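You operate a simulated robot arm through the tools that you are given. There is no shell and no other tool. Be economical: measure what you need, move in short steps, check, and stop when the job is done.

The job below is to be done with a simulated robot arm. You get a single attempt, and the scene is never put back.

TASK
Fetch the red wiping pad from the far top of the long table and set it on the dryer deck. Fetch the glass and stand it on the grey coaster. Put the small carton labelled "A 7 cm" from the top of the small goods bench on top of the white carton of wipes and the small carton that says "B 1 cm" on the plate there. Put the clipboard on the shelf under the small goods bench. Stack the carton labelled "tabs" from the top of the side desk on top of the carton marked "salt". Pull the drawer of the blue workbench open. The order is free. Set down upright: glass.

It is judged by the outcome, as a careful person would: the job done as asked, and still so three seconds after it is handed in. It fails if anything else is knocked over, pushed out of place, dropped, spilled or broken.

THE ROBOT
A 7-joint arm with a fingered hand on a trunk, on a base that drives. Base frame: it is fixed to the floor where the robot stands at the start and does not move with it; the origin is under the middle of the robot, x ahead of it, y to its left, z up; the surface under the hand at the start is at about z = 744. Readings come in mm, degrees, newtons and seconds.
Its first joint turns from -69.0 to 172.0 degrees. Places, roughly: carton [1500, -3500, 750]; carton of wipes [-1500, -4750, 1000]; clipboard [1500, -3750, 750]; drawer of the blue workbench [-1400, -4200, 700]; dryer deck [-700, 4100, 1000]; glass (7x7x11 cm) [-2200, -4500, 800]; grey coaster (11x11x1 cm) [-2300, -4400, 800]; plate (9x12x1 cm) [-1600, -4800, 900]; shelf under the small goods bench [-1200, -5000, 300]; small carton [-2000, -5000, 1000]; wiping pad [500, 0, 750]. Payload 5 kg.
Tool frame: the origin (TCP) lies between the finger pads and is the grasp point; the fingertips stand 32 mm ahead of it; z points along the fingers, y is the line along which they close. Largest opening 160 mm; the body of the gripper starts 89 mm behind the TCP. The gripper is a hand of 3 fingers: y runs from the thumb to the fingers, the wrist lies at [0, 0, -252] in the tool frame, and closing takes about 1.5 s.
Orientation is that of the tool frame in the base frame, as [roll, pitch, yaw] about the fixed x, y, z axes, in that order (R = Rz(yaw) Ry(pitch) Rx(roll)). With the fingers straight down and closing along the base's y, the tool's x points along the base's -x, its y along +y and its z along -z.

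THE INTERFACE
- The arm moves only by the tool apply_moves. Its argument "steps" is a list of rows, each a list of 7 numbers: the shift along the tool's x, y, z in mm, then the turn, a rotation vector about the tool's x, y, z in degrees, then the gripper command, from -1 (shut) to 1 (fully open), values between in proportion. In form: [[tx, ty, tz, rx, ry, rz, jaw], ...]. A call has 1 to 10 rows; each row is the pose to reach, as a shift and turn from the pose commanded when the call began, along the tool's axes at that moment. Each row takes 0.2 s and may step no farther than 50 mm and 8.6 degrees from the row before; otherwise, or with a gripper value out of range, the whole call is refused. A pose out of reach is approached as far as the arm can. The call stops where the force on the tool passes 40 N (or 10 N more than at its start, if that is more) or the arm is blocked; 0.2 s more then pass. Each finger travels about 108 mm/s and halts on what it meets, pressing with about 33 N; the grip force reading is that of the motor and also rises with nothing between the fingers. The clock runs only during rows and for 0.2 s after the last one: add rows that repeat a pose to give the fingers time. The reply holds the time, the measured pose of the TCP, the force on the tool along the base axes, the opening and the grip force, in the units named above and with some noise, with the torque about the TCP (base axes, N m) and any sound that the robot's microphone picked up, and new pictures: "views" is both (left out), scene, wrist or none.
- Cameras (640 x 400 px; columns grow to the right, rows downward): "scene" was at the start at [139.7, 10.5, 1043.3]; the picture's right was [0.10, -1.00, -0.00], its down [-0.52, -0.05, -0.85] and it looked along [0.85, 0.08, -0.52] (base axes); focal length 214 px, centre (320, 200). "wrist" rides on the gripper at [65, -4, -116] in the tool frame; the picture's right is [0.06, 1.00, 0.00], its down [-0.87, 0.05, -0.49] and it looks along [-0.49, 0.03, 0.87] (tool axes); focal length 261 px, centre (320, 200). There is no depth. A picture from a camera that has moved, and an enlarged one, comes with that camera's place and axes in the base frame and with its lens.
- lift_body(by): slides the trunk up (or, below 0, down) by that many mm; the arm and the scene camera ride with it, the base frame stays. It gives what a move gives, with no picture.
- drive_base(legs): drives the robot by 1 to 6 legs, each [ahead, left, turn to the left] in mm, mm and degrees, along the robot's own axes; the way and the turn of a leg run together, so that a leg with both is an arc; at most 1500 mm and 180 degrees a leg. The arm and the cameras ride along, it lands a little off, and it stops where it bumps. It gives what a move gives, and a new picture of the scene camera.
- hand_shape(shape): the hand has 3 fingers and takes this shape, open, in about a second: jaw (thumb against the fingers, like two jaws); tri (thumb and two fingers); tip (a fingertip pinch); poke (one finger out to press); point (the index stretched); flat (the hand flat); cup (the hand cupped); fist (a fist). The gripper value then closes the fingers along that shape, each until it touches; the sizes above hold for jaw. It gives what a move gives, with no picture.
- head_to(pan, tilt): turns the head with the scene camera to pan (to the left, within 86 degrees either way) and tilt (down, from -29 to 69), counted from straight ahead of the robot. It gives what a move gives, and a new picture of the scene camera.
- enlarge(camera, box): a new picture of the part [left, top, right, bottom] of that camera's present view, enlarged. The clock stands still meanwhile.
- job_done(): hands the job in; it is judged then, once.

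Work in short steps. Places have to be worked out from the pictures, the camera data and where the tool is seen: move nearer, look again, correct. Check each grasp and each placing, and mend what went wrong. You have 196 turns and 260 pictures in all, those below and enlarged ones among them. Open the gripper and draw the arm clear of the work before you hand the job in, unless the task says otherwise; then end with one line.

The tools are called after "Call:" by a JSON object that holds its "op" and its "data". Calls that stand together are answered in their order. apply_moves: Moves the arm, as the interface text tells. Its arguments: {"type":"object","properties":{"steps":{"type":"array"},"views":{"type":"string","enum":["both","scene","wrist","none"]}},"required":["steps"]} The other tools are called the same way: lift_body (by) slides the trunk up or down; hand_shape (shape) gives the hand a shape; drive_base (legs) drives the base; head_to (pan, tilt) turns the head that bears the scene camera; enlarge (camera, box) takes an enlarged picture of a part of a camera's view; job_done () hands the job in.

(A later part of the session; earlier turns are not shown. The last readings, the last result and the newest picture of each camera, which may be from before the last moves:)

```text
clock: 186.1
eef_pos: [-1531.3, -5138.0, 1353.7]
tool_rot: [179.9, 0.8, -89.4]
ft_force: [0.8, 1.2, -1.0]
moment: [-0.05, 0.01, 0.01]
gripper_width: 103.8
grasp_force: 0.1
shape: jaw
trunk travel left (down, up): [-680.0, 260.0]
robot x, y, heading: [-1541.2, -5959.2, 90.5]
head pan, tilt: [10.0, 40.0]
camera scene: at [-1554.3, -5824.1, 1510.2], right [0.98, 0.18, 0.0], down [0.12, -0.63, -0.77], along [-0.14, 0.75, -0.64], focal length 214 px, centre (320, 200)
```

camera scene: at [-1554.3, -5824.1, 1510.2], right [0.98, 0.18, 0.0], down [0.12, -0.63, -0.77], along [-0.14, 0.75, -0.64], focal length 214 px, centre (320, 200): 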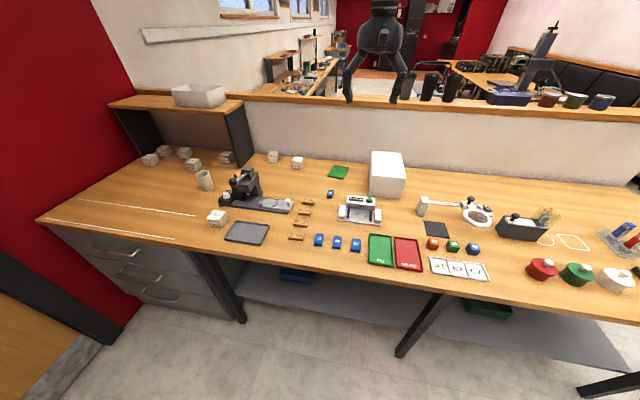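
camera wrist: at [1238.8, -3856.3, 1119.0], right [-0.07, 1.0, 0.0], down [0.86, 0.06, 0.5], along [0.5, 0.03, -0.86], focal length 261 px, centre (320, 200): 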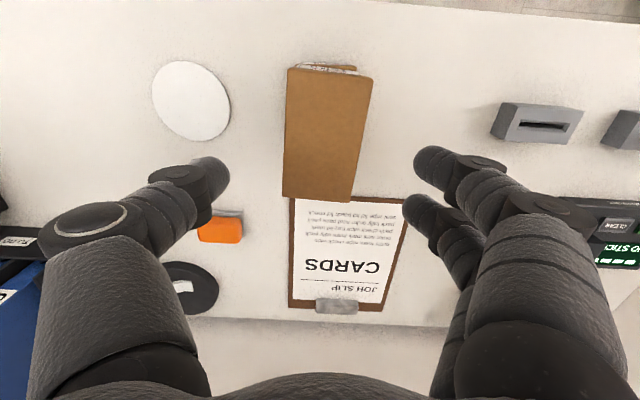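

Many small items here. I zoom on the left and middle parts to read the labels.

Call:
{"op": "enlarge", "data": {"camera": "scene", "box": [100, 130, 330, 250]}}

Call:
{"op": "enlarge", "data": {"camera": "scene", "box": [280, 130, 510, 290]}}

```text
2.78 times, centred on (215, 190) of scene
camera zoom: at [-1554.3, -5824.1, 1510.2], right [0.98, 0.18, 0.0], down [0.12, -0.63, -0.77], along [-0.14, 0.75, -0.64], focal length 597 px, centre (612, 228)
```

zoom: 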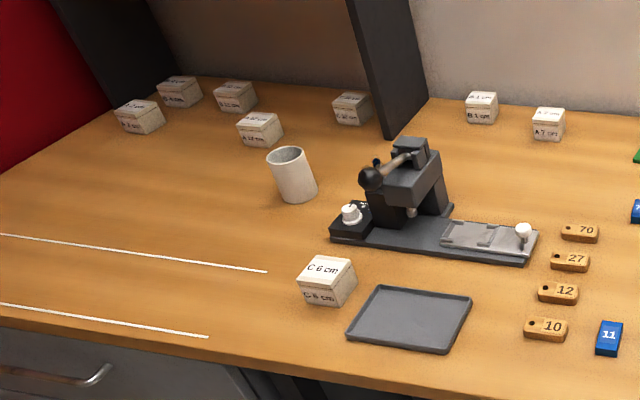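

```text
2.50 times, centred on (395, 210) of scene
camera zoom: at [-1554.3, -5824.1, 1510.2], right [0.98, 0.18, 0.0], down [0.12, -0.63, -0.77], along [-0.14, 0.75, -0.64], focal length 536 px, centre (132, 175)
```

zoom: 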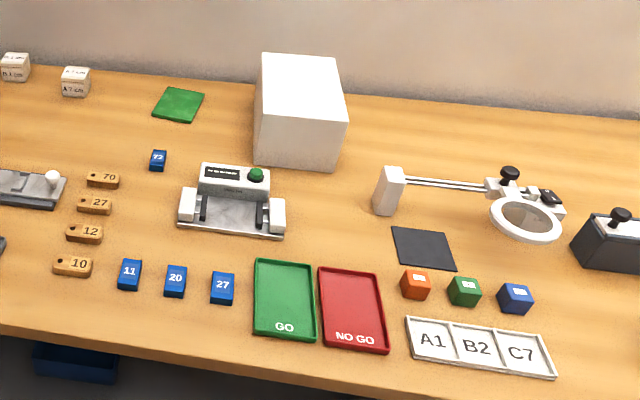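

I zoom more tightly on the small cartons to read labels exactly.

Call:
{"op": "enlarge", "data": {"camera": "scene", "box": [135, 140, 215, 190]}}

Call:
{"op": "enlarge", "data": {"camera": "scene", "box": [210, 140, 310, 200]}}

```text
8.00 times, centred on (175, 165) of scene
camera zoom: at [-1554.3, -5824.1, 1510.2], right [0.98, 0.18, 0.0], down [0.12, -0.63, -0.77], along [-0.14, 0.75, -0.64], focal length 1716 px, centre (1480, 480)
```

zoom: 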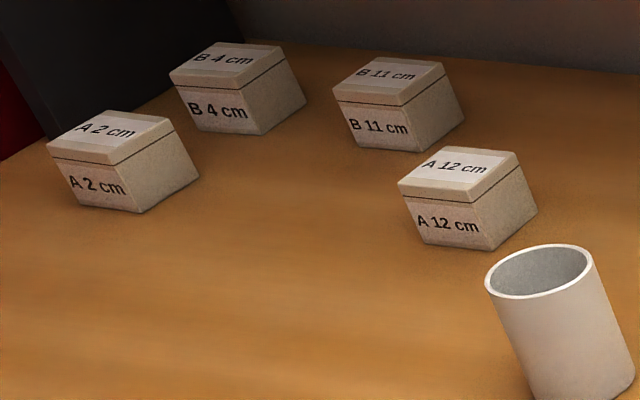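

```text
6.40 times, centred on (260, 170) of scene
camera zoom: at [-1554.3, -5824.1, 1510.2], right [0.98, 0.18, 0.0], down [0.12, -0.63, -0.77], along [-0.14, 0.75, -0.64], focal length 1373 px, centre (704, 392)
```

zoom: 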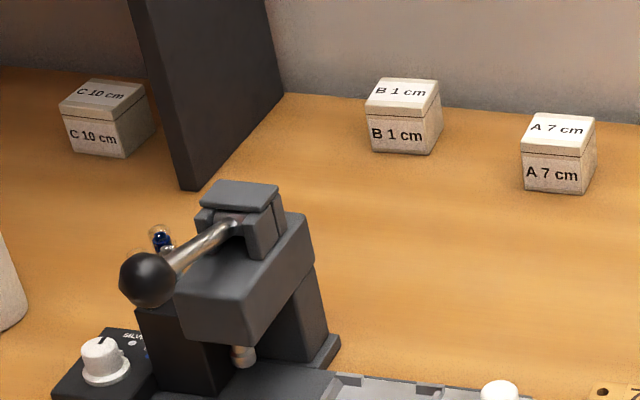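

"A 7 cm" and "B 1 cm" are the two at the back middle. Check the white box and the plates.

Call:
{"op": "enlarge", "data": {"camera": "scene", "box": [320, 140, 420, 205]}}

Call:
{"op": "head_to", "data": {"pan": 40, "tilt": 25}}

Call:
{"op": "head_to", "data": {"pan": -15, "tilt": 60}}

```text
6.15 times, centred on (370, 172) of scene
camera zoom: at [-1554.3, -5824.1, 1510.2], right [0.98, 0.18, 0.0], down [0.12, -0.63, -0.77], along [-0.14, 0.75, -0.64], focal length 1320 px, centre (12, 369)
```

zoom: 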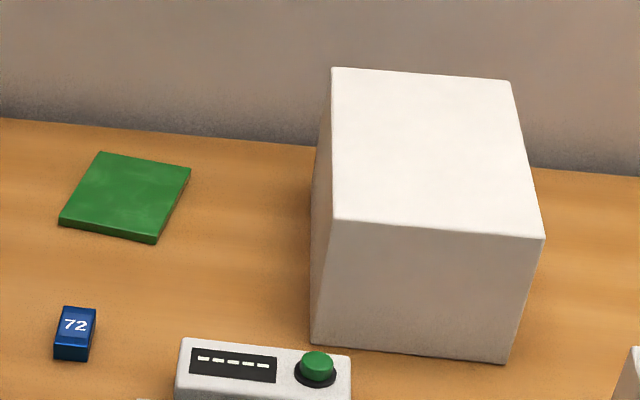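

```text
clock: 187.1
eef_pos: [-1531.2, -5136.8, 1353.5]
tool_rot: [180.0, 0.8, -89.4]
ft_force: [-0.1, -0.4, 0.2]
moment: [0.03, 0.01, 0.01]
gripper_width: 103.5
grasp_force: 0.1
shape: jaw
trunk travel left (down, up): [-680.0, 260.0]
robot x, y, heading: [-1539.1, -5960.4, 90.6]
head pan, tilt: [40.0, 25.0]
camera scene: at [-1598.6, -5837.7, 1533.5], right [0.76, 0.65, 0.0], down [0.28, -0.32, -0.91], along [-0.59, 0.69, -0.42], focal length 214 px, centre (320, 200)
```

scene: 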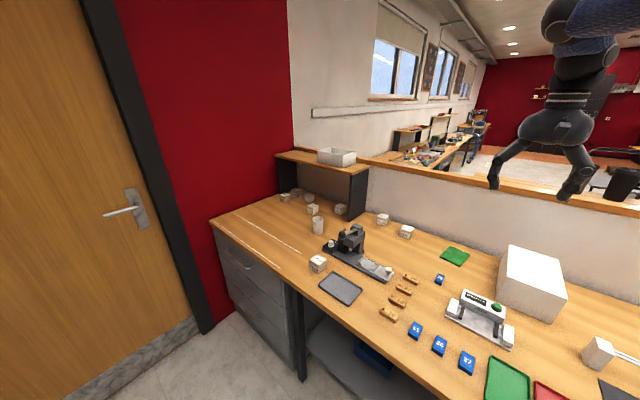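

```text
clock: 188.3
eef_pos: [-1530.9, -5137.8, 1353.4]
tool_rot: [180.0, 0.9, -89.4]
ft_force: [-0.6, 0.2, -0.5]
moment: [-0.08, 0.01, 0.01]
gripper_width: 103.6
grasp_force: 0.0
shape: jaw
trunk travel left (down, up): [-680.0, 260.0]
robot x, y, heading: [-1537.3, -5962.7, 90.6]
head pan, tilt: [-15.0, 60.0]
camera scene: at [-1522.1, -5843.1, 1483.5], right [0.97, -0.25, 0.0], down [-0.21, -0.84, -0.5], along [0.12, 0.48, -0.87], focal length 214 px, centre (320, 200)
```

scene: 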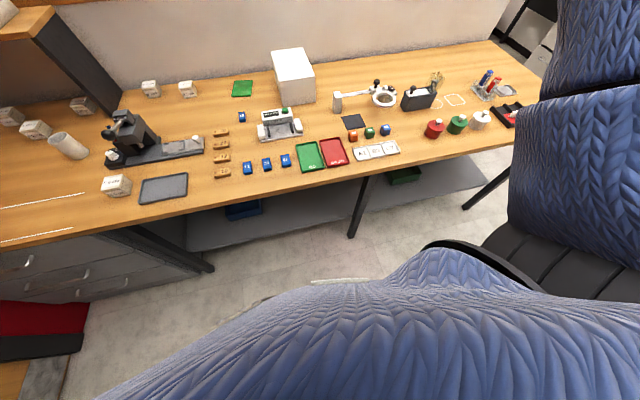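

Bench z seems ≈900–940, "A 7 cm" near (−1862, −4850). I drive up to it with the hand high, then check with the wrist camera.

Call:
{"op": "drive_base", "data": {"legs": [[0, 325, -0.6], [280, 0, 0]]}}

Call:
{"op": "head_to", "data": {"pan": 0, "tilt": 48}}

Call:
{"op": "apply_moves", "data": {"steps": [[0, 0, 20, 0, 0, 0, 0.3]], "views": "wrist"}}

```text
clock: 192.0
eef_pos: [-1846.5, -4857.4, 1353.2]
tool_rot: [-180.0, 0.8, -90.0]
ft_force: [0.6, 0.2, -1.5]
moment: [-0.02, -0.01, 0.02]
gripper_width: 103.7
grasp_force: 0.2
shape: jaw
trunk travel left (down, up): [-680.0, 260.0]
robot x, y, heading: [-1860.9, -5681.8, 90.2]
head pan, tilt: [-15.0, 60.0]
camera scene: at [-1843.8, -5564.0, 1483.4], right [0.97, -0.26, 0.0], down [-0.22, -0.84, -0.5], along [0.13, 0.48, -0.87], focal length 214 px, centre (320, 200)
```

scene: 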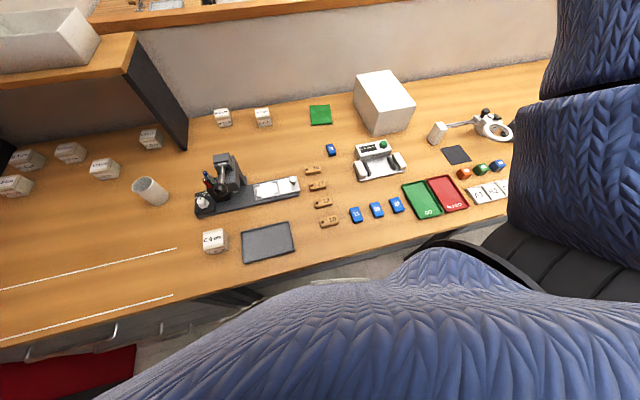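

```text
clock: 192.8
eef_pos: [-1846.8, -4859.5, 1353.8]
tool_rot: [-180.0, 0.8, -90.0]
ft_force: [0.3, -0.1, 0.0]
moment: [-0.02, 0.03, -0.01]
gripper_width: 103.7
grasp_force: 0.1
shape: jaw
trunk travel left (down, up): [-680.0, 260.0]
robot x, y, heading: [-1862.1, -5682.1, 90.2]
head pan, tilt: [0.0, 48.0]
camera scene: at [-1861.0, -5551.4, 1498.7], right [1.0, 0.0, 0.0], down [0.0, -0.74, -0.67], along [0.0, 0.67, -0.74], focal length 214 px, centre (320, 200)
```

scene: 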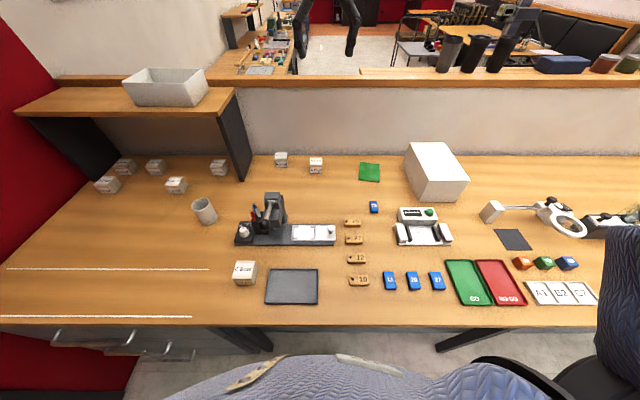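

```text
clock: 193.2
eef_pos: [-1845.2, -4857.5, 1332.5]
tool_rot: [180.0, 0.7, -90.1]
ft_force: [0.2, 0.6, 0.1]
moment: [-0.03, 0.01, 0.02]
gripper_width: 103.4
grasp_force: 0.1
shape: jaw
trunk travel left (down, up): [-680.0, 260.0]
robot x, y, heading: [-1858.7, -5685.9, 89.9]
head pan, tilt: [0.0, 48.0]
camera wrist: at [-1840.8, -4925.8, 1447.6], right [-1.0, -0.06, 0.0], down [-0.05, 0.86, 0.5], along [-0.03, 0.5, -0.86], focal length 261 px, centre (320, 200)
```

wrist: 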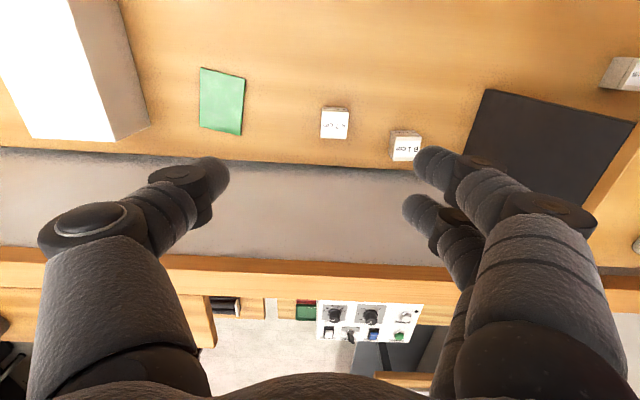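

Triangulating suggests the carton tops at z≈900–920. I zoom both views for accuracy.

Call:
{"op": "enlarge", "data": {"camera": "scene", "box": [260, 130, 400, 218]}}

Call:
{"op": "enlarge", "data": {"camera": "wrist", "box": [180, 50, 440, 212]}}

```text
4.55 times, centred on (330, 174) of scene
camera zoom: at [-1860.0, -5549.4, 1498.6], right [1.0, 0.0, 0.0], down [0.0, -0.74, -0.67], along [0.0, 0.67, -0.74], focal length 975 px, centre (274, 318)
```

zoom: 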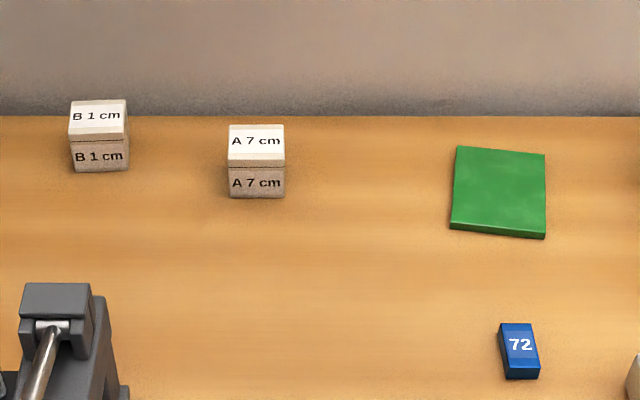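

```text
2.46 times, centred on (310, 131) of wrist
camera zoom: at [-1840.8, -4925.8, 1447.6], right [-1.0, -0.06, 0.0], down [-0.05, 0.86, 0.5], along [-0.03, 0.5, -0.86], focal length 642 px, centre (345, 370)
```

zoom: 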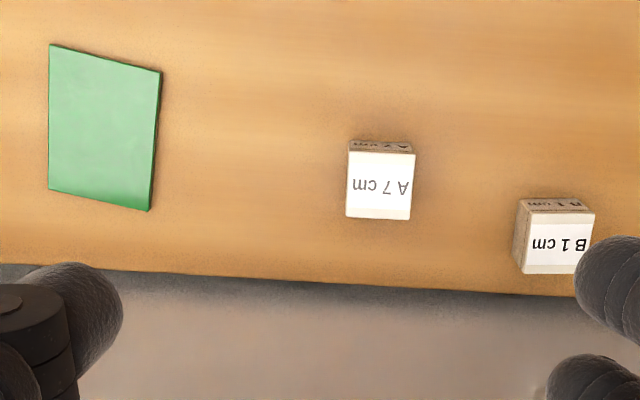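

Now well fixed: bench z≈868; A 7 cm centre (−1876, −4793), top 916; B 1 cm centre (−2031, −4758); plate centre (−1640, −4816); wipes box x −1473…−1328, y −5000…−4762, top ≈985. I lower the trunk and go over A.

Call:
{"op": "lift_body", "data": {"by": -200}}

Call:
{"op": "apply_moves", "data": {"steps": [[-35, 16, 0, 0, 0, 0, 0.3], [-64, 31, 20, 0, 0, 0, 0.3], [-64, 31, 60, 0, 0, 0, 0.3], [-64, 31, 100, 0, 0, 0, 0.3], [-64, 31, 130, 0, 0, 0, 0.3], [-64, 31, 130, 0, 0, 0, 0.3]], "views": "wrist"}}

```text
clock: 195.4
eef_pos: [-1845.9, -4859.6, 1133.3]
tool_rot: [179.9, 0.8, -89.9]
ft_force: [0.4, 0.3, 0.0]
moment: [0.02, 0.0, -0.02]
gripper_width: 103.5
grasp_force: 0.1
shape: jaw
trunk travel left (down, up): [-480.0, 460.0]
robot x, y, heading: [-1860.2, -5685.1, 90.0]
head pan, tilt: [0.0, 48.0]
```

```text
clock: 196.8
eef_pos: [-1877.6, -4794.2, 1005.7]
tool_rot: [-180.0, 0.9, -90.0]
ft_force: [-0.4, -0.4, 0.2]
moment: [0.03, 0.01, -0.01]
gripper_width: 103.5
grasp_force: 0.0
shape: jaw
trunk travel left (down, up): [-480.0, 460.0]
robot x, y, heading: [-1863.6, -5682.5, 90.0]
head pan, tilt: [0.0, 48.0]
camera wrist: at [-1873.3, -4860.6, 1120.5], right [-1.0, -0.06, 0.0], down [-0.05, 0.86, 0.5], along [-0.03, 0.5, -0.86], focal length 261 px, centre (320, 200)
```

wrist: 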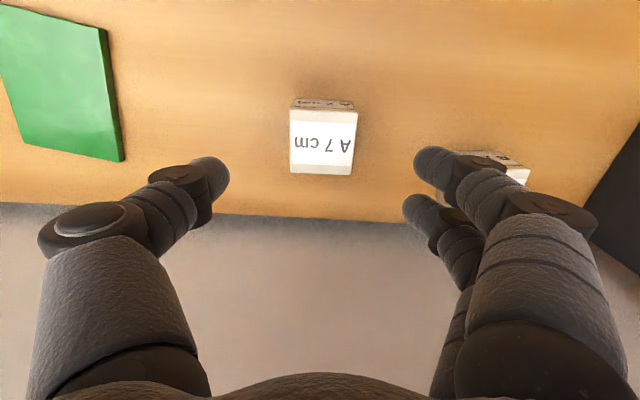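

Centred. Descend to z≈905 and close.

Call:
{"op": "apply_moves", "data": {"steps": [[0, 2, 40, 0, 0, 0, 0.25], [0, 2, 80, 0, 0, 0, 0.25], [0, 2, 101, 0, 0, 0, 0.25], [0, 2, 101, 0, 0, 0, -0.4], [0, 2, 101, 0, 0, 0, -1], [0, 2, 101, 0, 0, 0, -1], [0, 2, 101, 0, 0, 0, -1], [0, 2, 70, 0, 0, 0, -1], [0, 2, 30, 0, 0, 0, -1], [0, 2, -15, 0, 0, 0, -1]], "views": "wrist"}}

```text
clock: 199.0
eef_pos: [-1880.2, -4797.3, 1020.5]
tool_rot: [-180.0, 1.0, -89.9]
ft_force: [-0.4, -1.0, -0.8]
moment: [0.01, 0.01, -0.03]
gripper_width: 48.3
grasp_force: 33.1
shape: jaw
trunk travel left (down, up): [-480.0, 460.0]
robot x, y, heading: [-1862.3, -5683.1, 90.2]
head pan, tilt: [0.0, 48.0]
camera wrist: at [-1875.5, -4864.5, 1134.8], right [-1.0, -0.06, 0.0], down [-0.06, 0.86, 0.51], along [-0.03, 0.5, -0.86], focal length 261 px, centre (320, 200)
```

wrist: 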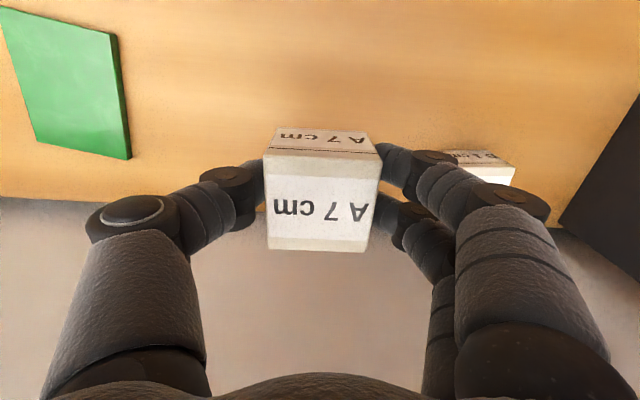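

"A 7 cm" is held. Raise the trunk 110 and slide the base right over the wipes carton.

Call:
{"op": "lift_body", "data": {"by": 110}}

Call:
{"op": "drive_base", "data": {"legs": [[-60, -480, 0]]}}

Call:
{"op": "apply_moves", "data": {"steps": [[20, 0, 0, 0, 0, 0, -1]], "views": "wrist"}}

```text
clock: 200.4
eef_pos: [-1879.2, -4796.2, 1128.1]
tool_rot: [179.9, 0.9, -89.9]
ft_force: [-0.4, 0.1, -1.0]
moment: [-0.01, 0.01, 0.01]
gripper_width: 48.4
grasp_force: 33.0
shape: jaw
trunk travel left (down, up): [-590.0, 350.0]
robot x, y, heading: [-1861.7, -5682.8, 90.3]
head pan, tilt: [0.0, 48.0]
```

```text
clock: 203.3
eef_pos: [-1394.7, -4851.3, 1129.1]
tool_rot: [179.9, 0.8, -89.6]
ft_force: [-0.3, 0.3, -0.3]
moment: [0.0, 0.03, 0.0]
gripper_width: 48.4
grasp_force: 32.4
shape: jaw
trunk travel left (down, up): [-590.0, 350.0]
robot x, y, heading: [-1369.2, -5738.0, 90.6]
head pan, tilt: [0.0, 48.0]
camera scene: at [-1372.3, -5608.3, 1408.7], right [1.0, 0.01, 0.0], down [0.01, -0.74, -0.67], along [-0.01, 0.67, -0.74], focal length 214 px, centre (320, 200)
```

scene: 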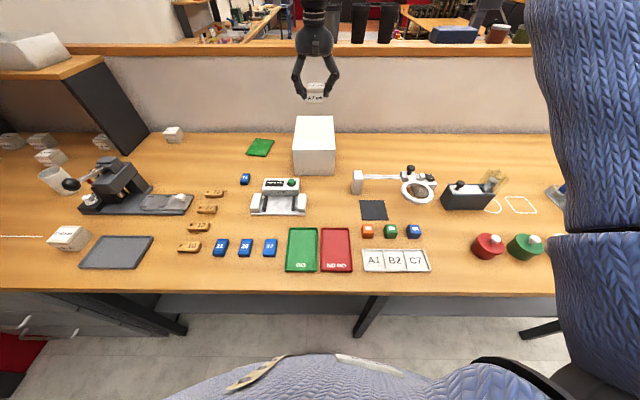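

```text
clock: 203.7
eef_pos: [-1395.5, -4873.8, 1129.7]
tool_rot: [179.8, 0.9, -89.6]
ft_force: [-0.1, -0.4, -0.5]
moment: [0.03, 0.03, -0.04]
gripper_width: 48.4
grasp_force: 33.2
shape: jaw
trunk travel left (down, up): [-590.0, 350.0]
robot x, y, heading: [-1374.2, -5737.3, 90.5]
head pan, tilt: [0.0, 48.0]
camera wrist: at [-1390.0, -4940.6, 1243.7], right [-1.0, -0.07, 0.0], down [-0.06, 0.86, 0.5], along [-0.03, 0.5, -0.86], focal length 261 px, centre (320, 200)
```

wrist: 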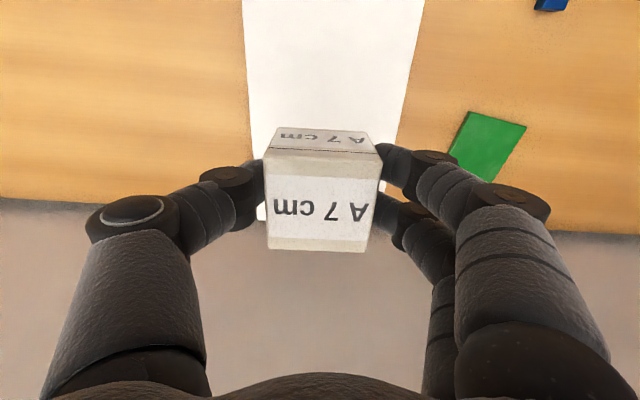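

Over the wipes carton top (x −1478…−1325, back −4757). Lower to just above.

Call:
{"op": "apply_moves", "data": {"steps": [[5, 5, 40, 0, 0, 0, -1], [5, 5, 75, 0, 0, 0, -1], [5, 5, 97, 0, 0, 0, -1], [5, 5, 101, 0, 0, 0, -1], [5, 5, 104, 0, 0, 0, -1], [5, 5, 107, 0, 0, 0, -1]], "views": "none"}}

Call:
{"op": "enlarge", "data": {"camera": "scene", "box": [240, 60, 400, 180]}}

```text
clock: 205.1
eef_pos: [-1401.0, -4877.4, 1023.6]
tool_rot: [179.9, 0.9, -89.7]
ft_force: [1.7, -1.3, 13.9]
moment: [-0.01, 0.0, 0.03]
gripper_width: 48.9
grasp_force: 32.6
shape: jaw
trunk travel left (down, up): [-590.0, 350.0]
robot x, y, heading: [-1373.1, -5736.9, 90.4]
head pan, tilt: [0.0, 48.0]
```

```text
3.33 times, centred on (320, 120) of scene
camera zoom: at [-1373.1, -5609.3, 1409.1], right [1.0, 0.01, 0.0], down [0.01, -0.74, -0.67], along [-0.01, 0.67, -0.74], focal length 715 px, centre (320, 467)
```

zoom: 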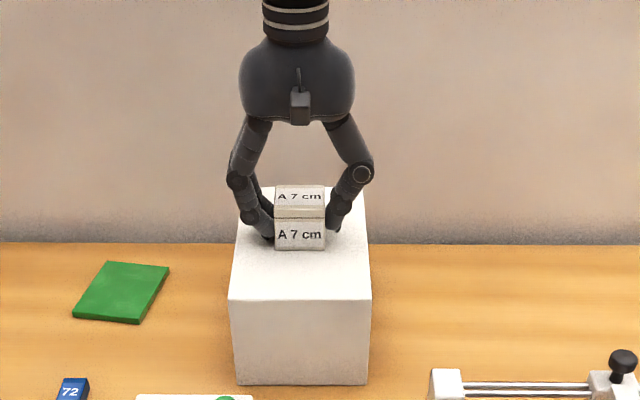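

Contact (14 N) on top of the box. Release and rise.

Call:
{"op": "apply_moves", "data": {"steps": [[0, 0, -1, 0, 0, 0, -0.4], [0, 0, -1, 0, 0, 0, 0], [0, 0, -1, 0, 0, 0, 0.2], [0, 0, -1, 0, 0, 0, 0.2], [0, 0, -40, 0, 0, 0, 0.2], [0, 0, -80, 0, 0, 0, 0.2], [0, 0, -120, 0, 0, 0, 0.2]], "views": "scene"}}

Call:
{"op": "drive_base", "data": {"legs": [[0, 650, -0.4]]}}

Call:
{"op": "apply_moves", "data": {"steps": [[-20, 0, 0, 0, 0, 0, 0.2]], "views": "wrist"}}

```text
clock: 206.7
eef_pos: [-1401.7, -4877.8, 1140.7]
tool_rot: [-180.0, 0.9, -89.6]
ft_force: [-0.7, -1.4, 0.2]
moment: [0.08, -0.03, 0.0]
gripper_width: 95.6
grasp_force: 0.0
shape: jaw
trunk travel left (down, up): [-590.0, 350.0]
robot x, y, heading: [-1371.7, -5740.5, 90.4]
head pan, tilt: [0.0, 48.0]
camera scene: at [-1374.0, -5610.3, 1408.9], right [1.0, 0.01, 0.0], down [0.01, -0.74, -0.67], along [-0.01, 0.67, -0.74], focal length 214 px, centre (320, 200)
```

scene: 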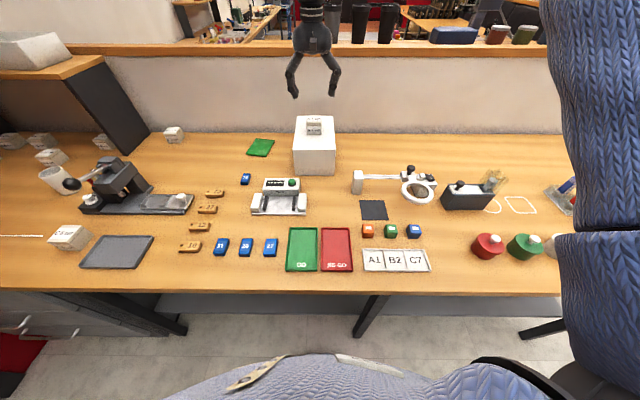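

```text
clock: 210.3
eef_pos: [-2049.3, -4878.9, 1140.1]
tool_rot: [-179.9, 0.9, -90.1]
ft_force: [-0.5, -0.5, -0.1]
moment: [0.02, 0.0, -0.02]
gripper_width: 95.6
grasp_force: 0.1
shape: jaw
trunk travel left (down, up): [-590.0, 350.0]
robot x, y, heading: [-2034.8, -5739.5, 90.0]
head pan, tilt: [0.0, 48.0]
camera scene: at [-2028.8, -5610.0, 1408.7], right [1.0, 0.0, 0.0], down [0.0, -0.74, -0.67], along [0.0, 0.67, -0.74], focal length 214 px, centre (320, 200)
```

scene: 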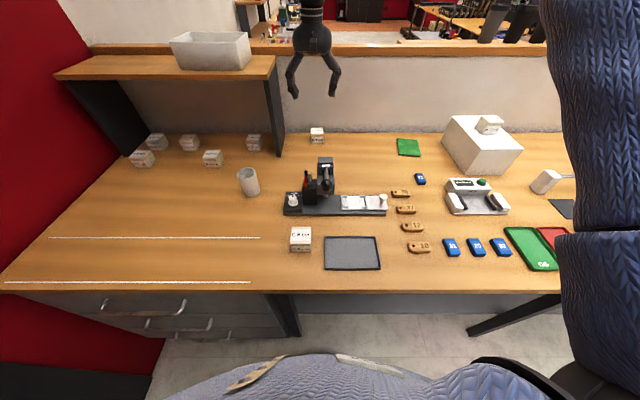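

```text
clock: 210.7
eef_pos: [-2049.4, -4857.1, 1138.5]
tool_rot: [-180.0, 0.8, -90.2]
ft_force: [-0.7, 0.0, -0.2]
moment: [-0.03, 0.0, 0.01]
gripper_width: 95.4
grasp_force: 0.1
shape: jaw
trunk travel left (down, up): [-590.0, 350.0]
robot x, y, heading: [-2030.6, -5742.5, 89.7]
head pan, tilt: [0.0, 48.0]
camera wrist: at [-2045.1, -4924.1, 1253.7], right [-1.0, -0.06, 0.0], down [-0.05, 0.86, 0.5], along [-0.03, 0.5, -0.86], focal length 261 px, centre (320, 200)
```

wrist: 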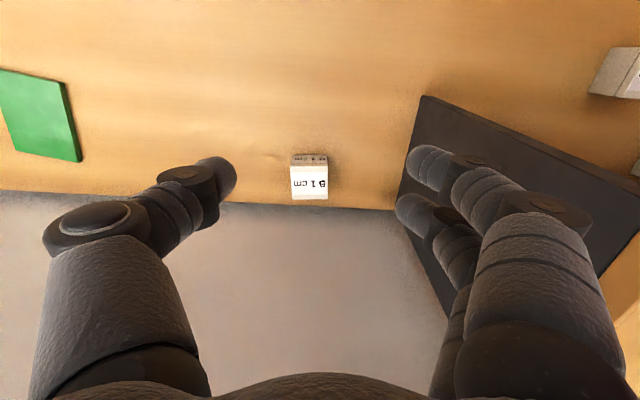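

B 1 cm is at (−2037, −4756). Drive ahead 90 for reach, then go above and down.

Call:
{"op": "drive_base", "data": {"legs": [[90, 0, 0]]}}

Call:
{"op": "apply_moves", "data": {"steps": [[-5, -12, 40, 0, 0, 0, 0.2], [-10, -12, 80, 0, 0, 0, 0.2], [-10, -12, 125, 0, 0, 0, 0.2], [-10, -12, 140, 0, 0, 0, 0.2], [-10, -12, 140, 0, 0, 0, 0.2]], "views": "both"}}

```text
clock: 211.8
eef_pos: [-2048.0, -4767.4, 1139.1]
tool_rot: [180.0, 0.7, -90.3]
ft_force: [0.0, 0.3, -0.2]
moment: [-0.01, 0.02, -0.01]
gripper_width: 95.5
grasp_force: 0.1
shape: jaw
trunk travel left (down, up): [-590.0, 350.0]
robot x, y, heading: [-2026.4, -5653.8, 89.8]
head pan, tilt: [0.0, 48.0]
camera scene: at [-2027.8, -5519.3, 1408.6], right [1.0, 0.0, 0.0], down [0.0, -0.74, -0.67], along [0.0, 0.67, -0.74], focal length 214 px, centre (320, 200)
```

scene: 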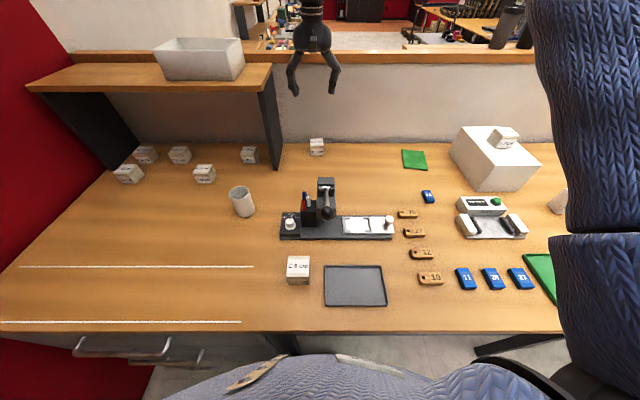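

```text
clock: 213.0
eef_pos: [-2034.5, -4756.7, 999.3]
tool_rot: [180.0, 0.8, -90.3]
ft_force: [0.1, -0.4, 0.3]
moment: [0.0, -0.01, 0.02]
gripper_width: 95.5
grasp_force: 0.1
shape: jaw
trunk travel left (down, up): [-590.0, 350.0]
robot x, y, heading: [-2030.2, -5653.2, 90.0]
head pan, tilt: [0.0, 48.0]
camera scene: at [-2027.5, -5520.6, 1408.7], right [1.0, 0.0, 0.0], down [0.0, -0.74, -0.67], along [0.0, 0.67, -0.74], focal length 214 px, centre (320, 200)
camera wrist: at [-2030.5, -4823.2, 1114.3], right [-1.0, -0.06, 0.0], down [-0.05, 0.86, 0.5], along [-0.03, 0.5, -0.86], focal length 261 px, centre (320, 200)
```

scene: 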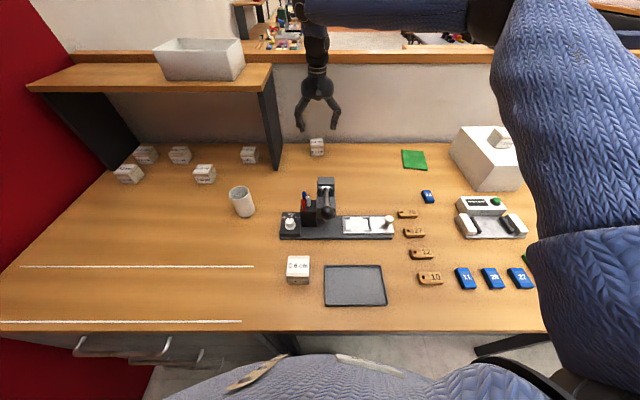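
wrist: 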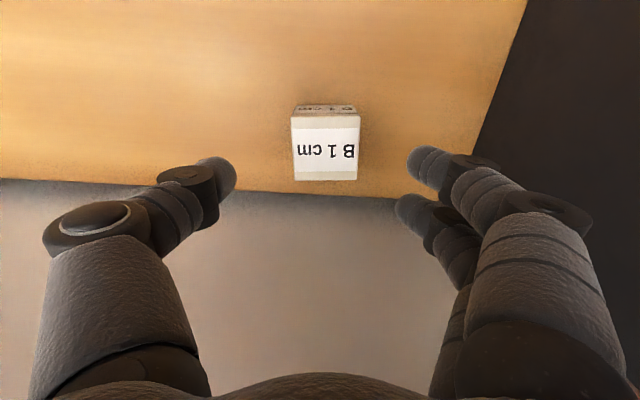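

Centred. Descend, grip, lift.

Call:
{"op": "apply_moves", "data": {"steps": [[0, 4, 40, 0, 0, 0, 0.2], [0, 4, 75, 0, 0, 0, 0.2], [0, 4, 94, 0, 0, 0, 0.2], [0, 4, 94, 0, 0, 0, -0.4], [0, 4, 94, 0, 0, 0, -1], [0, 4, 94, 0, 0, 0, -1], [0, 4, 94, 0, 0, 0, -1], [0, 4, 60, 0, 0, 0, -1], [0, 4, 20, 0, 0, 0, -1], [0, 4, -25, 0, 0, 0, -1]], "views": "wrist"}}

```text
clock: 215.2
eef_pos: [-2039.8, -4759.1, 1025.7]
tool_rot: [179.9, 0.8, -90.1]
ft_force: [-0.7, -0.3, -1.2]
moment: [0.06, -0.02, -0.03]
gripper_width: 48.5
grasp_force: 33.0
shape: jaw
trunk travel left (down, up): [-590.0, 350.0]
robot x, y, heading: [-2028.4, -5651.8, 89.6]
head pan, tilt: [0.0, 48.0]
camera wrist: at [-2035.2, -4826.5, 1140.1], right [-1.0, -0.06, 0.0], down [-0.05, 0.86, 0.5], along [-0.03, 0.5, -0.86], focal length 261 px, centre (320, 200)
```

wrist: 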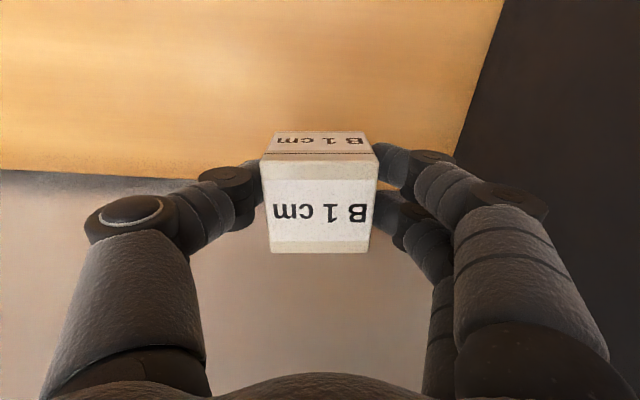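

Held. Slide right 399 and back 57 over the plate.

Call:
{"op": "drive_base", "data": {"legs": [[-57, -399, 0.2]]}}

Call:
{"op": "apply_moves", "data": {"steps": [[0, 0, 0, 0, 0, 0, -1]], "views": "wrist"}}

Call:
{"op": "enlarge", "data": {"camera": "scene", "box": [240, 60, 400, 180]}}

```text
clock: 217.7
eef_pos: [-1642.4, -4814.6, 1023.6]
tool_rot: [179.9, 0.8, -90.0]
ft_force: [0.0, -0.3, -0.5]
moment: [-0.01, 0.04, -0.02]
gripper_width: 48.7
grasp_force: 33.1
shape: jaw
trunk travel left (down, up): [-590.0, 350.0]
robot x, y, heading: [-1623.2, -5706.7, 90.1]
head pan, tilt: [0.0, 48.0]
camera scene: at [-1626.7, -5577.6, 1408.7], right [1.0, 0.0, 0.0], down [0.0, -0.74, -0.67], along [0.0, 0.67, -0.74], focal length 214 px, centre (320, 200)
```

scene: 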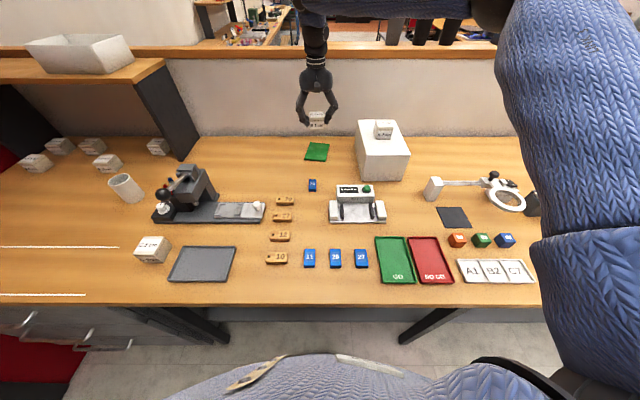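

```text
clock: 218.1
eef_pos: [-1642.7, -4814.2, 1024.3]
tool_rot: [-180.0, 0.8, -90.0]
ft_force: [0.9, -0.7, -0.7]
moment: [-0.01, 0.0, 0.0]
gripper_width: 48.3
grasp_force: 33.1
shape: jaw
trunk travel left (down, up): [-590.0, 350.0]
robot x, y, heading: [-1629.6, -5709.1, 90.1]
head pan, tilt: [0.0, 48.0]
camera wrist: at [-1637.6, -4881.5, 1138.9], right [-1.0, -0.06, 0.0], down [-0.05, 0.86, 0.5], along [-0.03, 0.5, -0.86], focal length 261 px, centre (320, 200)
```

wrist: 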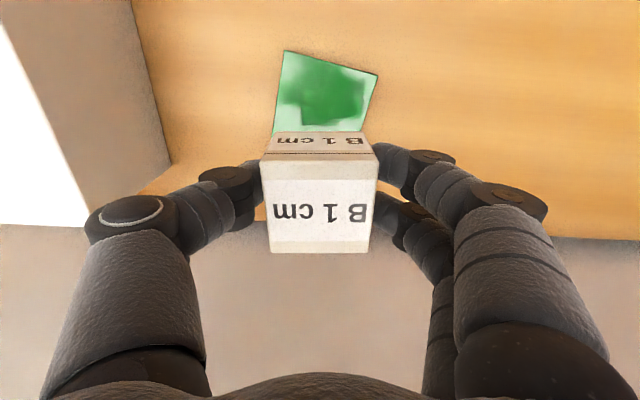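

```text
3.33 times, centred on (320, 120) of scene
camera zoom: at [-1627.4, -5577.5, 1408.7], right [1.0, 0.0, 0.0], down [0.0, -0.74, -0.67], along [0.0, 0.67, -0.74], focal length 715 px, centre (320, 467)
```

zoom: 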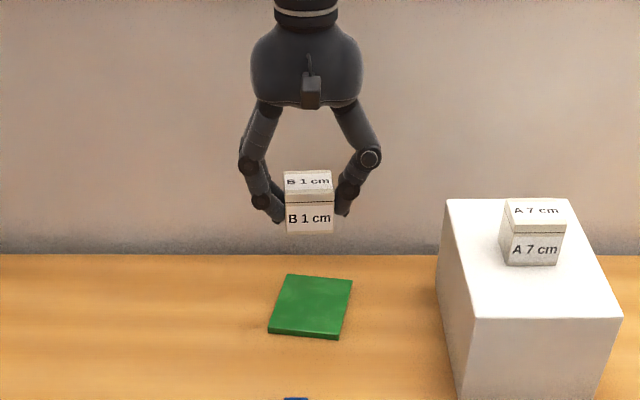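

Plate centre ≈ (−1640, −4822). Lower to near contact.

Call:
{"op": "apply_moves", "data": {"steps": [[7, -2, 40, 0, 0, 0, -1], [7, -2, 80, 0, 0, 0, -1], [7, -2, 100, 0, 0, 0, -1], [7, -2, 104, 0, 0, 0, -1], [7, -2, 107, 0, 0, 0, -1], [7, -2, 109, 0, 0, 0, -1]], "views": "none"}}

Call:
{"op": "enlarge", "data": {"camera": "scene", "box": [240, 60, 400, 180]}}

```text
clock: 219.5
eef_pos: [-1640.4, -4819.9, 916.0]
tool_rot: [-179.9, 0.8, -89.9]
ft_force: [-0.4, 0.0, -1.0]
moment: [-0.02, -0.01, 0.01]
gripper_width: 48.9
grasp_force: 33.1
shape: jaw
trunk travel left (down, up): [-590.0, 350.0]
robot x, y, heading: [-1626.7, -5707.5, 90.5]
head pan, tilt: [0.0, 48.0]
```

```text
3.33 times, centred on (320, 120) of scene
camera zoom: at [-1627.7, -5577.5, 1408.7], right [1.0, 0.0, 0.0], down [0.0, -0.74, -0.67], along [0.0, 0.67, -0.74], focal length 715 px, centre (320, 467)
```

zoom: 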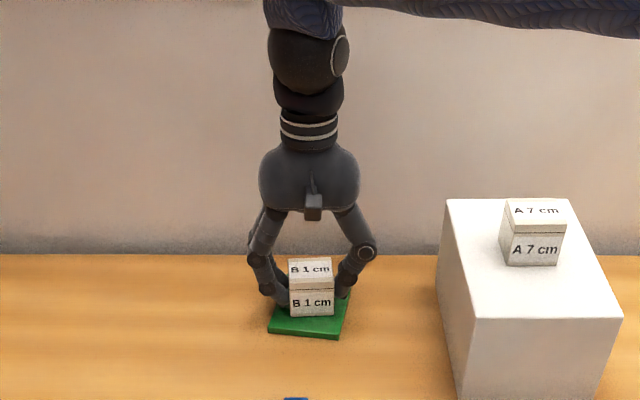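

Call:
{"op": "apply_moves", "data": {"steps": [[0, 0, 2, 0, 0, 0, -1], [0, 0, 3, 0, 0, 0, -1], [0, 0, 4, 0, 0, 0, -1]], "views": "none"}}

```text
clock: 220.3
eef_pos: [-1640.0, -4820.4, 913.9]
tool_rot: [179.9, 0.9, -90.0]
ft_force: [0.1, 0.8, 18.3]
moment: [0.05, 0.0, 0.0]
gripper_width: 49.1
grasp_force: 32.8
shape: jaw
trunk travel left (down, up): [-590.0, 350.0]
robot x, y, heading: [-1632.4, -5710.7, 90.0]
head pan, tilt: [0.0, 48.0]
```

Contact (18 N). Release and rise.

Call:
{"op": "apply_moves", "data": {"steps": [[0, 0, -1, 0, 0, 0, -0.4], [0, 0, -1, 0, 0, 0, 0], [0, 0, -1, 0, 0, 0, 0.1], [0, 0, -1, 0, 0, 0, 0.1], [0, 0, -40, 0, 0, 0, 0.1], [0, 0, -85, 0, 0, 0, 0.1], [0, 0, -130, 0, 0, 0, 0.1]], "views": "none"}}

Call:
{"op": "enlarge", "data": {"camera": "scene", "box": [240, 60, 400, 180]}}

Call:
{"op": "lift_body", "data": {"by": 150}}

```text
clock: 221.9
eef_pos: [-1642.5, -4824.6, 1042.1]
tool_rot: [-179.9, 0.8, -89.8]
ft_force: [-0.2, -1.1, -0.7]
moment: [0.05, -0.02, 0.03]
gripper_width: 87.3
grasp_force: 0.1
shape: jaw
trunk travel left (down, up): [-590.0, 350.0]
robot x, y, heading: [-1627.2, -5709.7, 89.9]
head pan, tilt: [0.0, 48.0]
```

```text
3.33 times, centred on (320, 120) of scene
camera zoom: at [-1628.2, -5579.4, 1408.8], right [1.0, 0.0, 0.0], down [0.0, -0.74, -0.67], along [0.0, 0.67, -0.74], focal length 715 px, centre (320, 467)
```

zoom: 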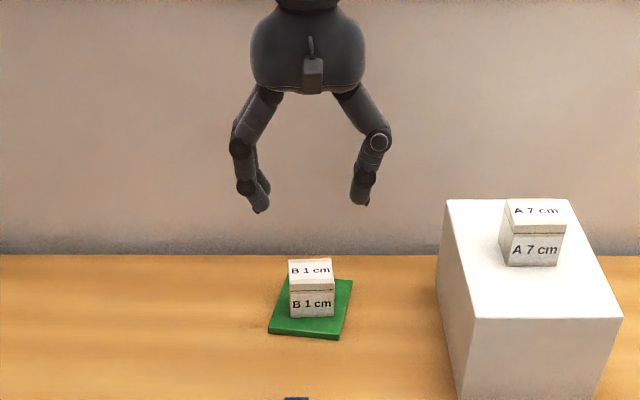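

```text
clock: 223.7
eef_pos: [-1639.6, -4821.7, 1190.8]
tool_rot: [180.0, 0.7, -90.0]
ft_force: [0.5, 0.6, -0.7]
moment: [-0.01, 0.01, -0.01]
gripper_width: 87.1
grasp_force: 0.1
shape: jaw
trunk travel left (down, up): [-740.0, 200.0]
robot x, y, heading: [-1628.5, -5709.4, 90.0]
head pan, tilt: [0.0, 48.0]
```

Both cartons are placed. Now I back off to inspect the shelf beneath this bench.

Call:
{"op": "drive_base", "data": {"legs": [[-330, 0, 0]]}}

Call:
{"op": "lift_body", "data": {"by": -550}}

Call:
{"op": "head_to", "data": {"pan": -25, "tilt": 35}}

```text
clock: 225.9
eef_pos: [-1640.1, -5151.4, 1192.0]
tool_rot: [180.0, 0.8, -90.0]
ft_force: [-0.5, -0.2, 0.4]
moment: [0.02, 0.0, -0.03]
gripper_width: 87.5
grasp_force: 0.1
shape: jaw
trunk travel left (down, up): [-740.0, 200.0]
robot x, y, heading: [-1625.0, -6037.1, 90.1]
head pan, tilt: [0.0, 48.0]
camera scene: at [-1626.9, -5907.3, 1558.8], right [1.0, 0.0, 0.0], down [0.0, -0.74, -0.67], along [0.0, 0.67, -0.74], focal length 214 px, centre (320, 200)
```

scene: 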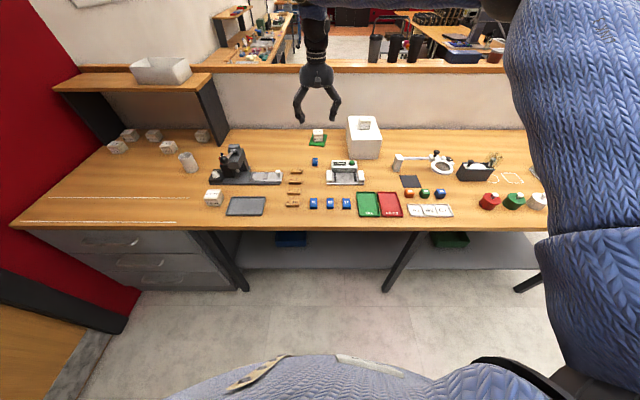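

```text
refused: -550 is not a number from -400 to 400
```

```text
clock: 226.8
eef_pos: [-1640.6, -5151.5, 1190.5]
tool_rot: [-180.0, 0.8, -90.0]
ft_force: [-0.1, 0.7, -0.1]
moment: [-0.01, 0.03, 0.01]
gripper_width: 87.7
grasp_force: 0.1
shape: jaw
trunk travel left (down, up): [-740.0, 200.0]
robot x, y, heading: [-1627.2, -6039.9, 90.0]
head pan, tilt: [-25.0, 35.0]
camera scene: at [-1589.8, -5905.0, 1577.7], right [0.91, -0.42, 0.0], down [-0.24, -0.52, -0.82], along [0.34, 0.74, -0.57], focal length 214 px, centre (320, 200)
```

scene: 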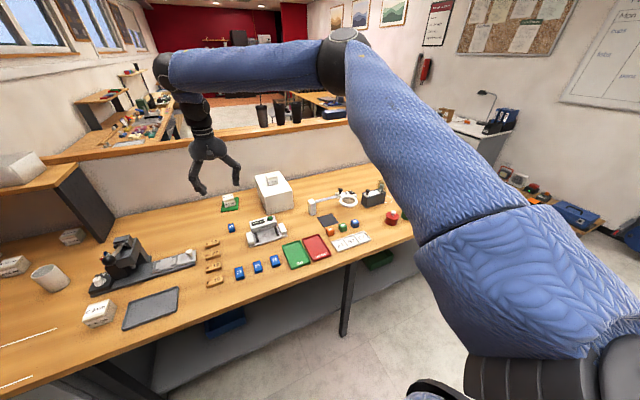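

The shelf has free room between the blue bin and the middle leg (x ≈ −1700…−1230). Next I go round to the north side for the glass and drawer, then the clipboard last. Drive out along the aisle.

Call:
{"op": "drive_base", "data": {"legs": [[0, 0, -90], [1000, 80, 0], [1050, 0, 0], [0, 0, 90], [1000, 0, 0], [1050, 0, 0]]}}

```text
clock: 254.3
eef_pos: [276.2, -3010.5, 1191.8]
tool_rot: [179.9, 0.9, -88.1]
ft_force: [0.0, 0.0, 0.1]
moment: [0.01, 0.0, 0.01]
gripper_width: 87.6
grasp_force: 0.1
shape: jaw
trunk travel left (down, up): [-740.0, 200.0]
robot x, y, heading: [319.6, -3896.1, 92.0]
head pan, tilt: [-25.0, 35.0]
camera scene: at [351.7, -3761.2, 1577.7], right [0.92, -0.39, 0.0], down [-0.22, -0.53, -0.82], along [0.32, 0.75, -0.57], focal length 214 px, centre (320, 200)
```

scene: 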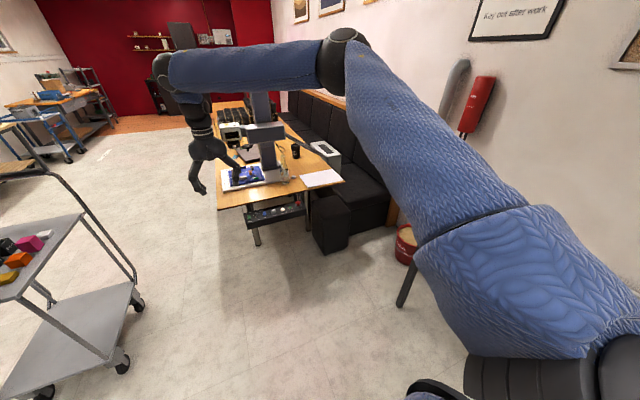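

Turn to the west, shift away from the bench and drive along it to x≈−1400, then face south.

Call:
{"op": "drive_base", "data": {"legs": [[0, 0, 88], [0, -420, 0], [900, 0, 0], [850, 0, 0]]}}

Call:
{"op": "head_to", "data": {"pan": 25, "tilt": 30}}

```text
clock: 269.1
eef_pos: [-2318.5, -3526.0, 1189.9]
tool_rot: [-180.0, 0.7, 0.4]
ft_force: [-0.1, 0.6, 0.5]
moment: [-0.02, -0.02, 0.0]
gripper_width: 87.6
grasp_force: 0.2
shape: jaw
trunk travel left (down, up): [-740.0, 200.0]
robot x, y, heading: [-1433.8, -3505.9, -179.4]
head pan, tilt: [-25.0, 35.0]
camera scene: at [-1563.7, -3468.7, 1577.7], right [0.41, 0.91, 0.0], down [0.52, -0.24, -0.82], along [-0.74, 0.34, -0.57], focal length 214 px, centre (320, 200)
```

scene: 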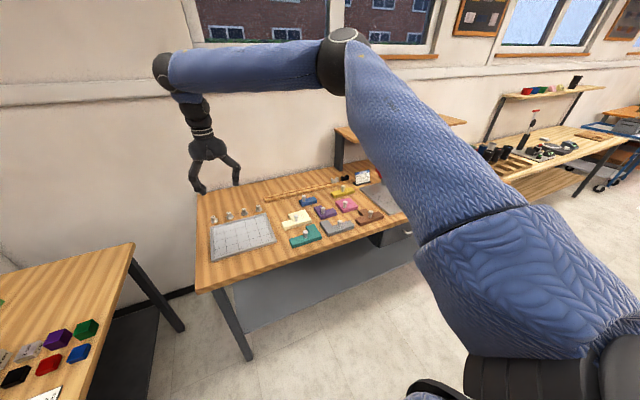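

```text
clock: 270.2
eef_pos: [-2318.1, -3525.8, 1191.7]
tool_rot: [-180.0, 0.8, 0.4]
ft_force: [0.8, -0.3, 0.4]
moment: [-0.02, -0.01, -0.04]
gripper_width: 87.3
grasp_force: 0.1
shape: jaw
trunk travel left (down, up): [-740.0, 200.0]
robot x, y, heading: [-1433.7, -3506.2, -179.4]
head pan, tilt: [25.0, 30.0]
camera scene: at [-1564.7, -3544.0, 1585.5], right [-0.43, 0.9, 0.0], down [0.45, 0.21, -0.87], along [-0.78, -0.37, -0.5], focal length 214 px, centre (320, 200)
```

scene: 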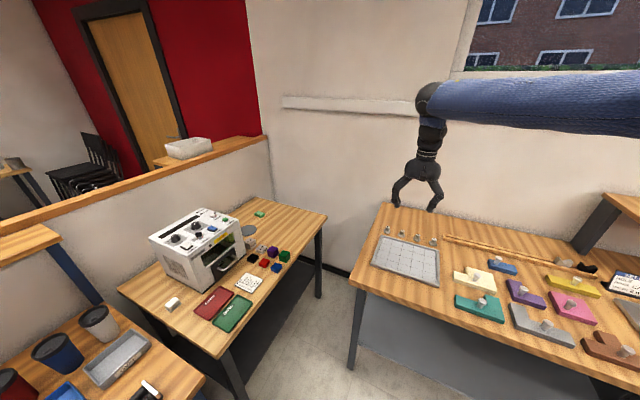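

The corner bench with the white machine should hold the glass and coaster. Zoom.

Call:
{"op": "enlarge", "data": {"camera": "scene", "box": [140, 195, 310, 335]}}

Call:
{"op": "drive_base", "data": {"legs": [[400, 60, 70]]}}

Call:
{"op": "head_to", "data": {"pan": 5, "tilt": 40}}

```text
2.86 times, centred on (225, 265) of scene
camera zoom: at [-1564.7, -3544.0, 1585.5], right [-0.43, 0.9, 0.0], down [0.45, 0.21, -0.87], along [-0.78, -0.37, -0.5], focal length 613 px, centre (591, 14)
```

zoom: 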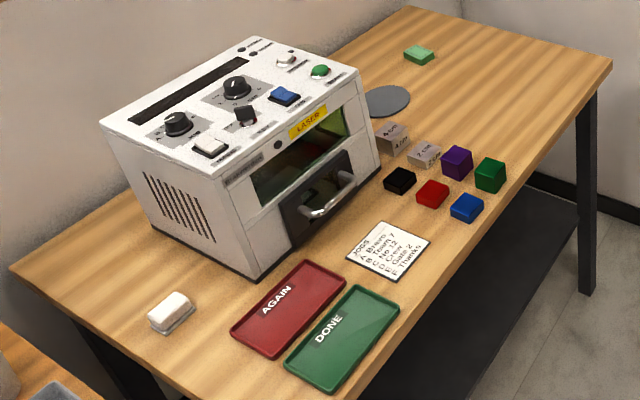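

```text
clock: 273.4
eef_pos: [-2046.8, -4560.9, 1189.4]
tool_rot: [-179.9, 0.6, 66.7]
ft_force: [-0.8, 0.2, 0.4]
moment: [-0.02, -0.03, -0.01]
gripper_width: 87.7
grasp_force: 0.0
shape: jaw
trunk travel left (down, up): [-740.0, 200.0]
robot x, y, heading: [-1705.0, -3744.9, -113.2]
head pan, tilt: [25.0, 30.0]
stopped in leg 1: the robot was blocked; the commanded pose is now the measured one
camera scene: at [-1724.7, -3879.0, 1585.4], right [-1.0, -0.03, 0.0], down [-0.01, 0.5, -0.87], along [0.03, -0.87, -0.5], focal length 214 px, centre (320, 200)
```

scene: 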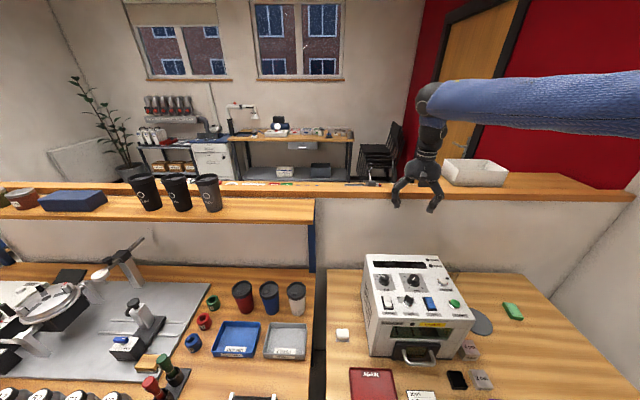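

```text
clock: 274.3
eef_pos: [-2045.2, -4561.3, 1191.2]
tool_rot: [-179.9, 0.6, 66.7]
ft_force: [-0.4, 0.9, 0.1]
moment: [-0.02, 0.04, 0.0]
gripper_width: 87.1
grasp_force: 0.1
shape: jaw
trunk travel left (down, up): [-740.0, 200.0]
robot x, y, heading: [-1706.0, -3742.1, -113.2]
head pan, tilt: [5.0, 40.0]
camera scene: at [-1752.2, -3870.1, 1570.2], right [-0.95, 0.31, 0.0], down [0.2, 0.61, -0.77], along [-0.24, -0.73, -0.64], focal length 214 px, centre (320, 200)
```

scene: 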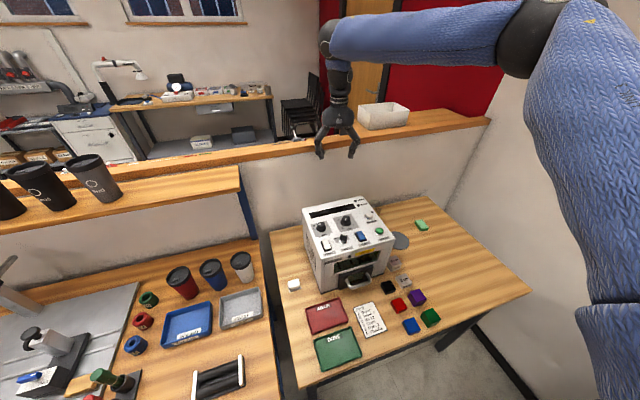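

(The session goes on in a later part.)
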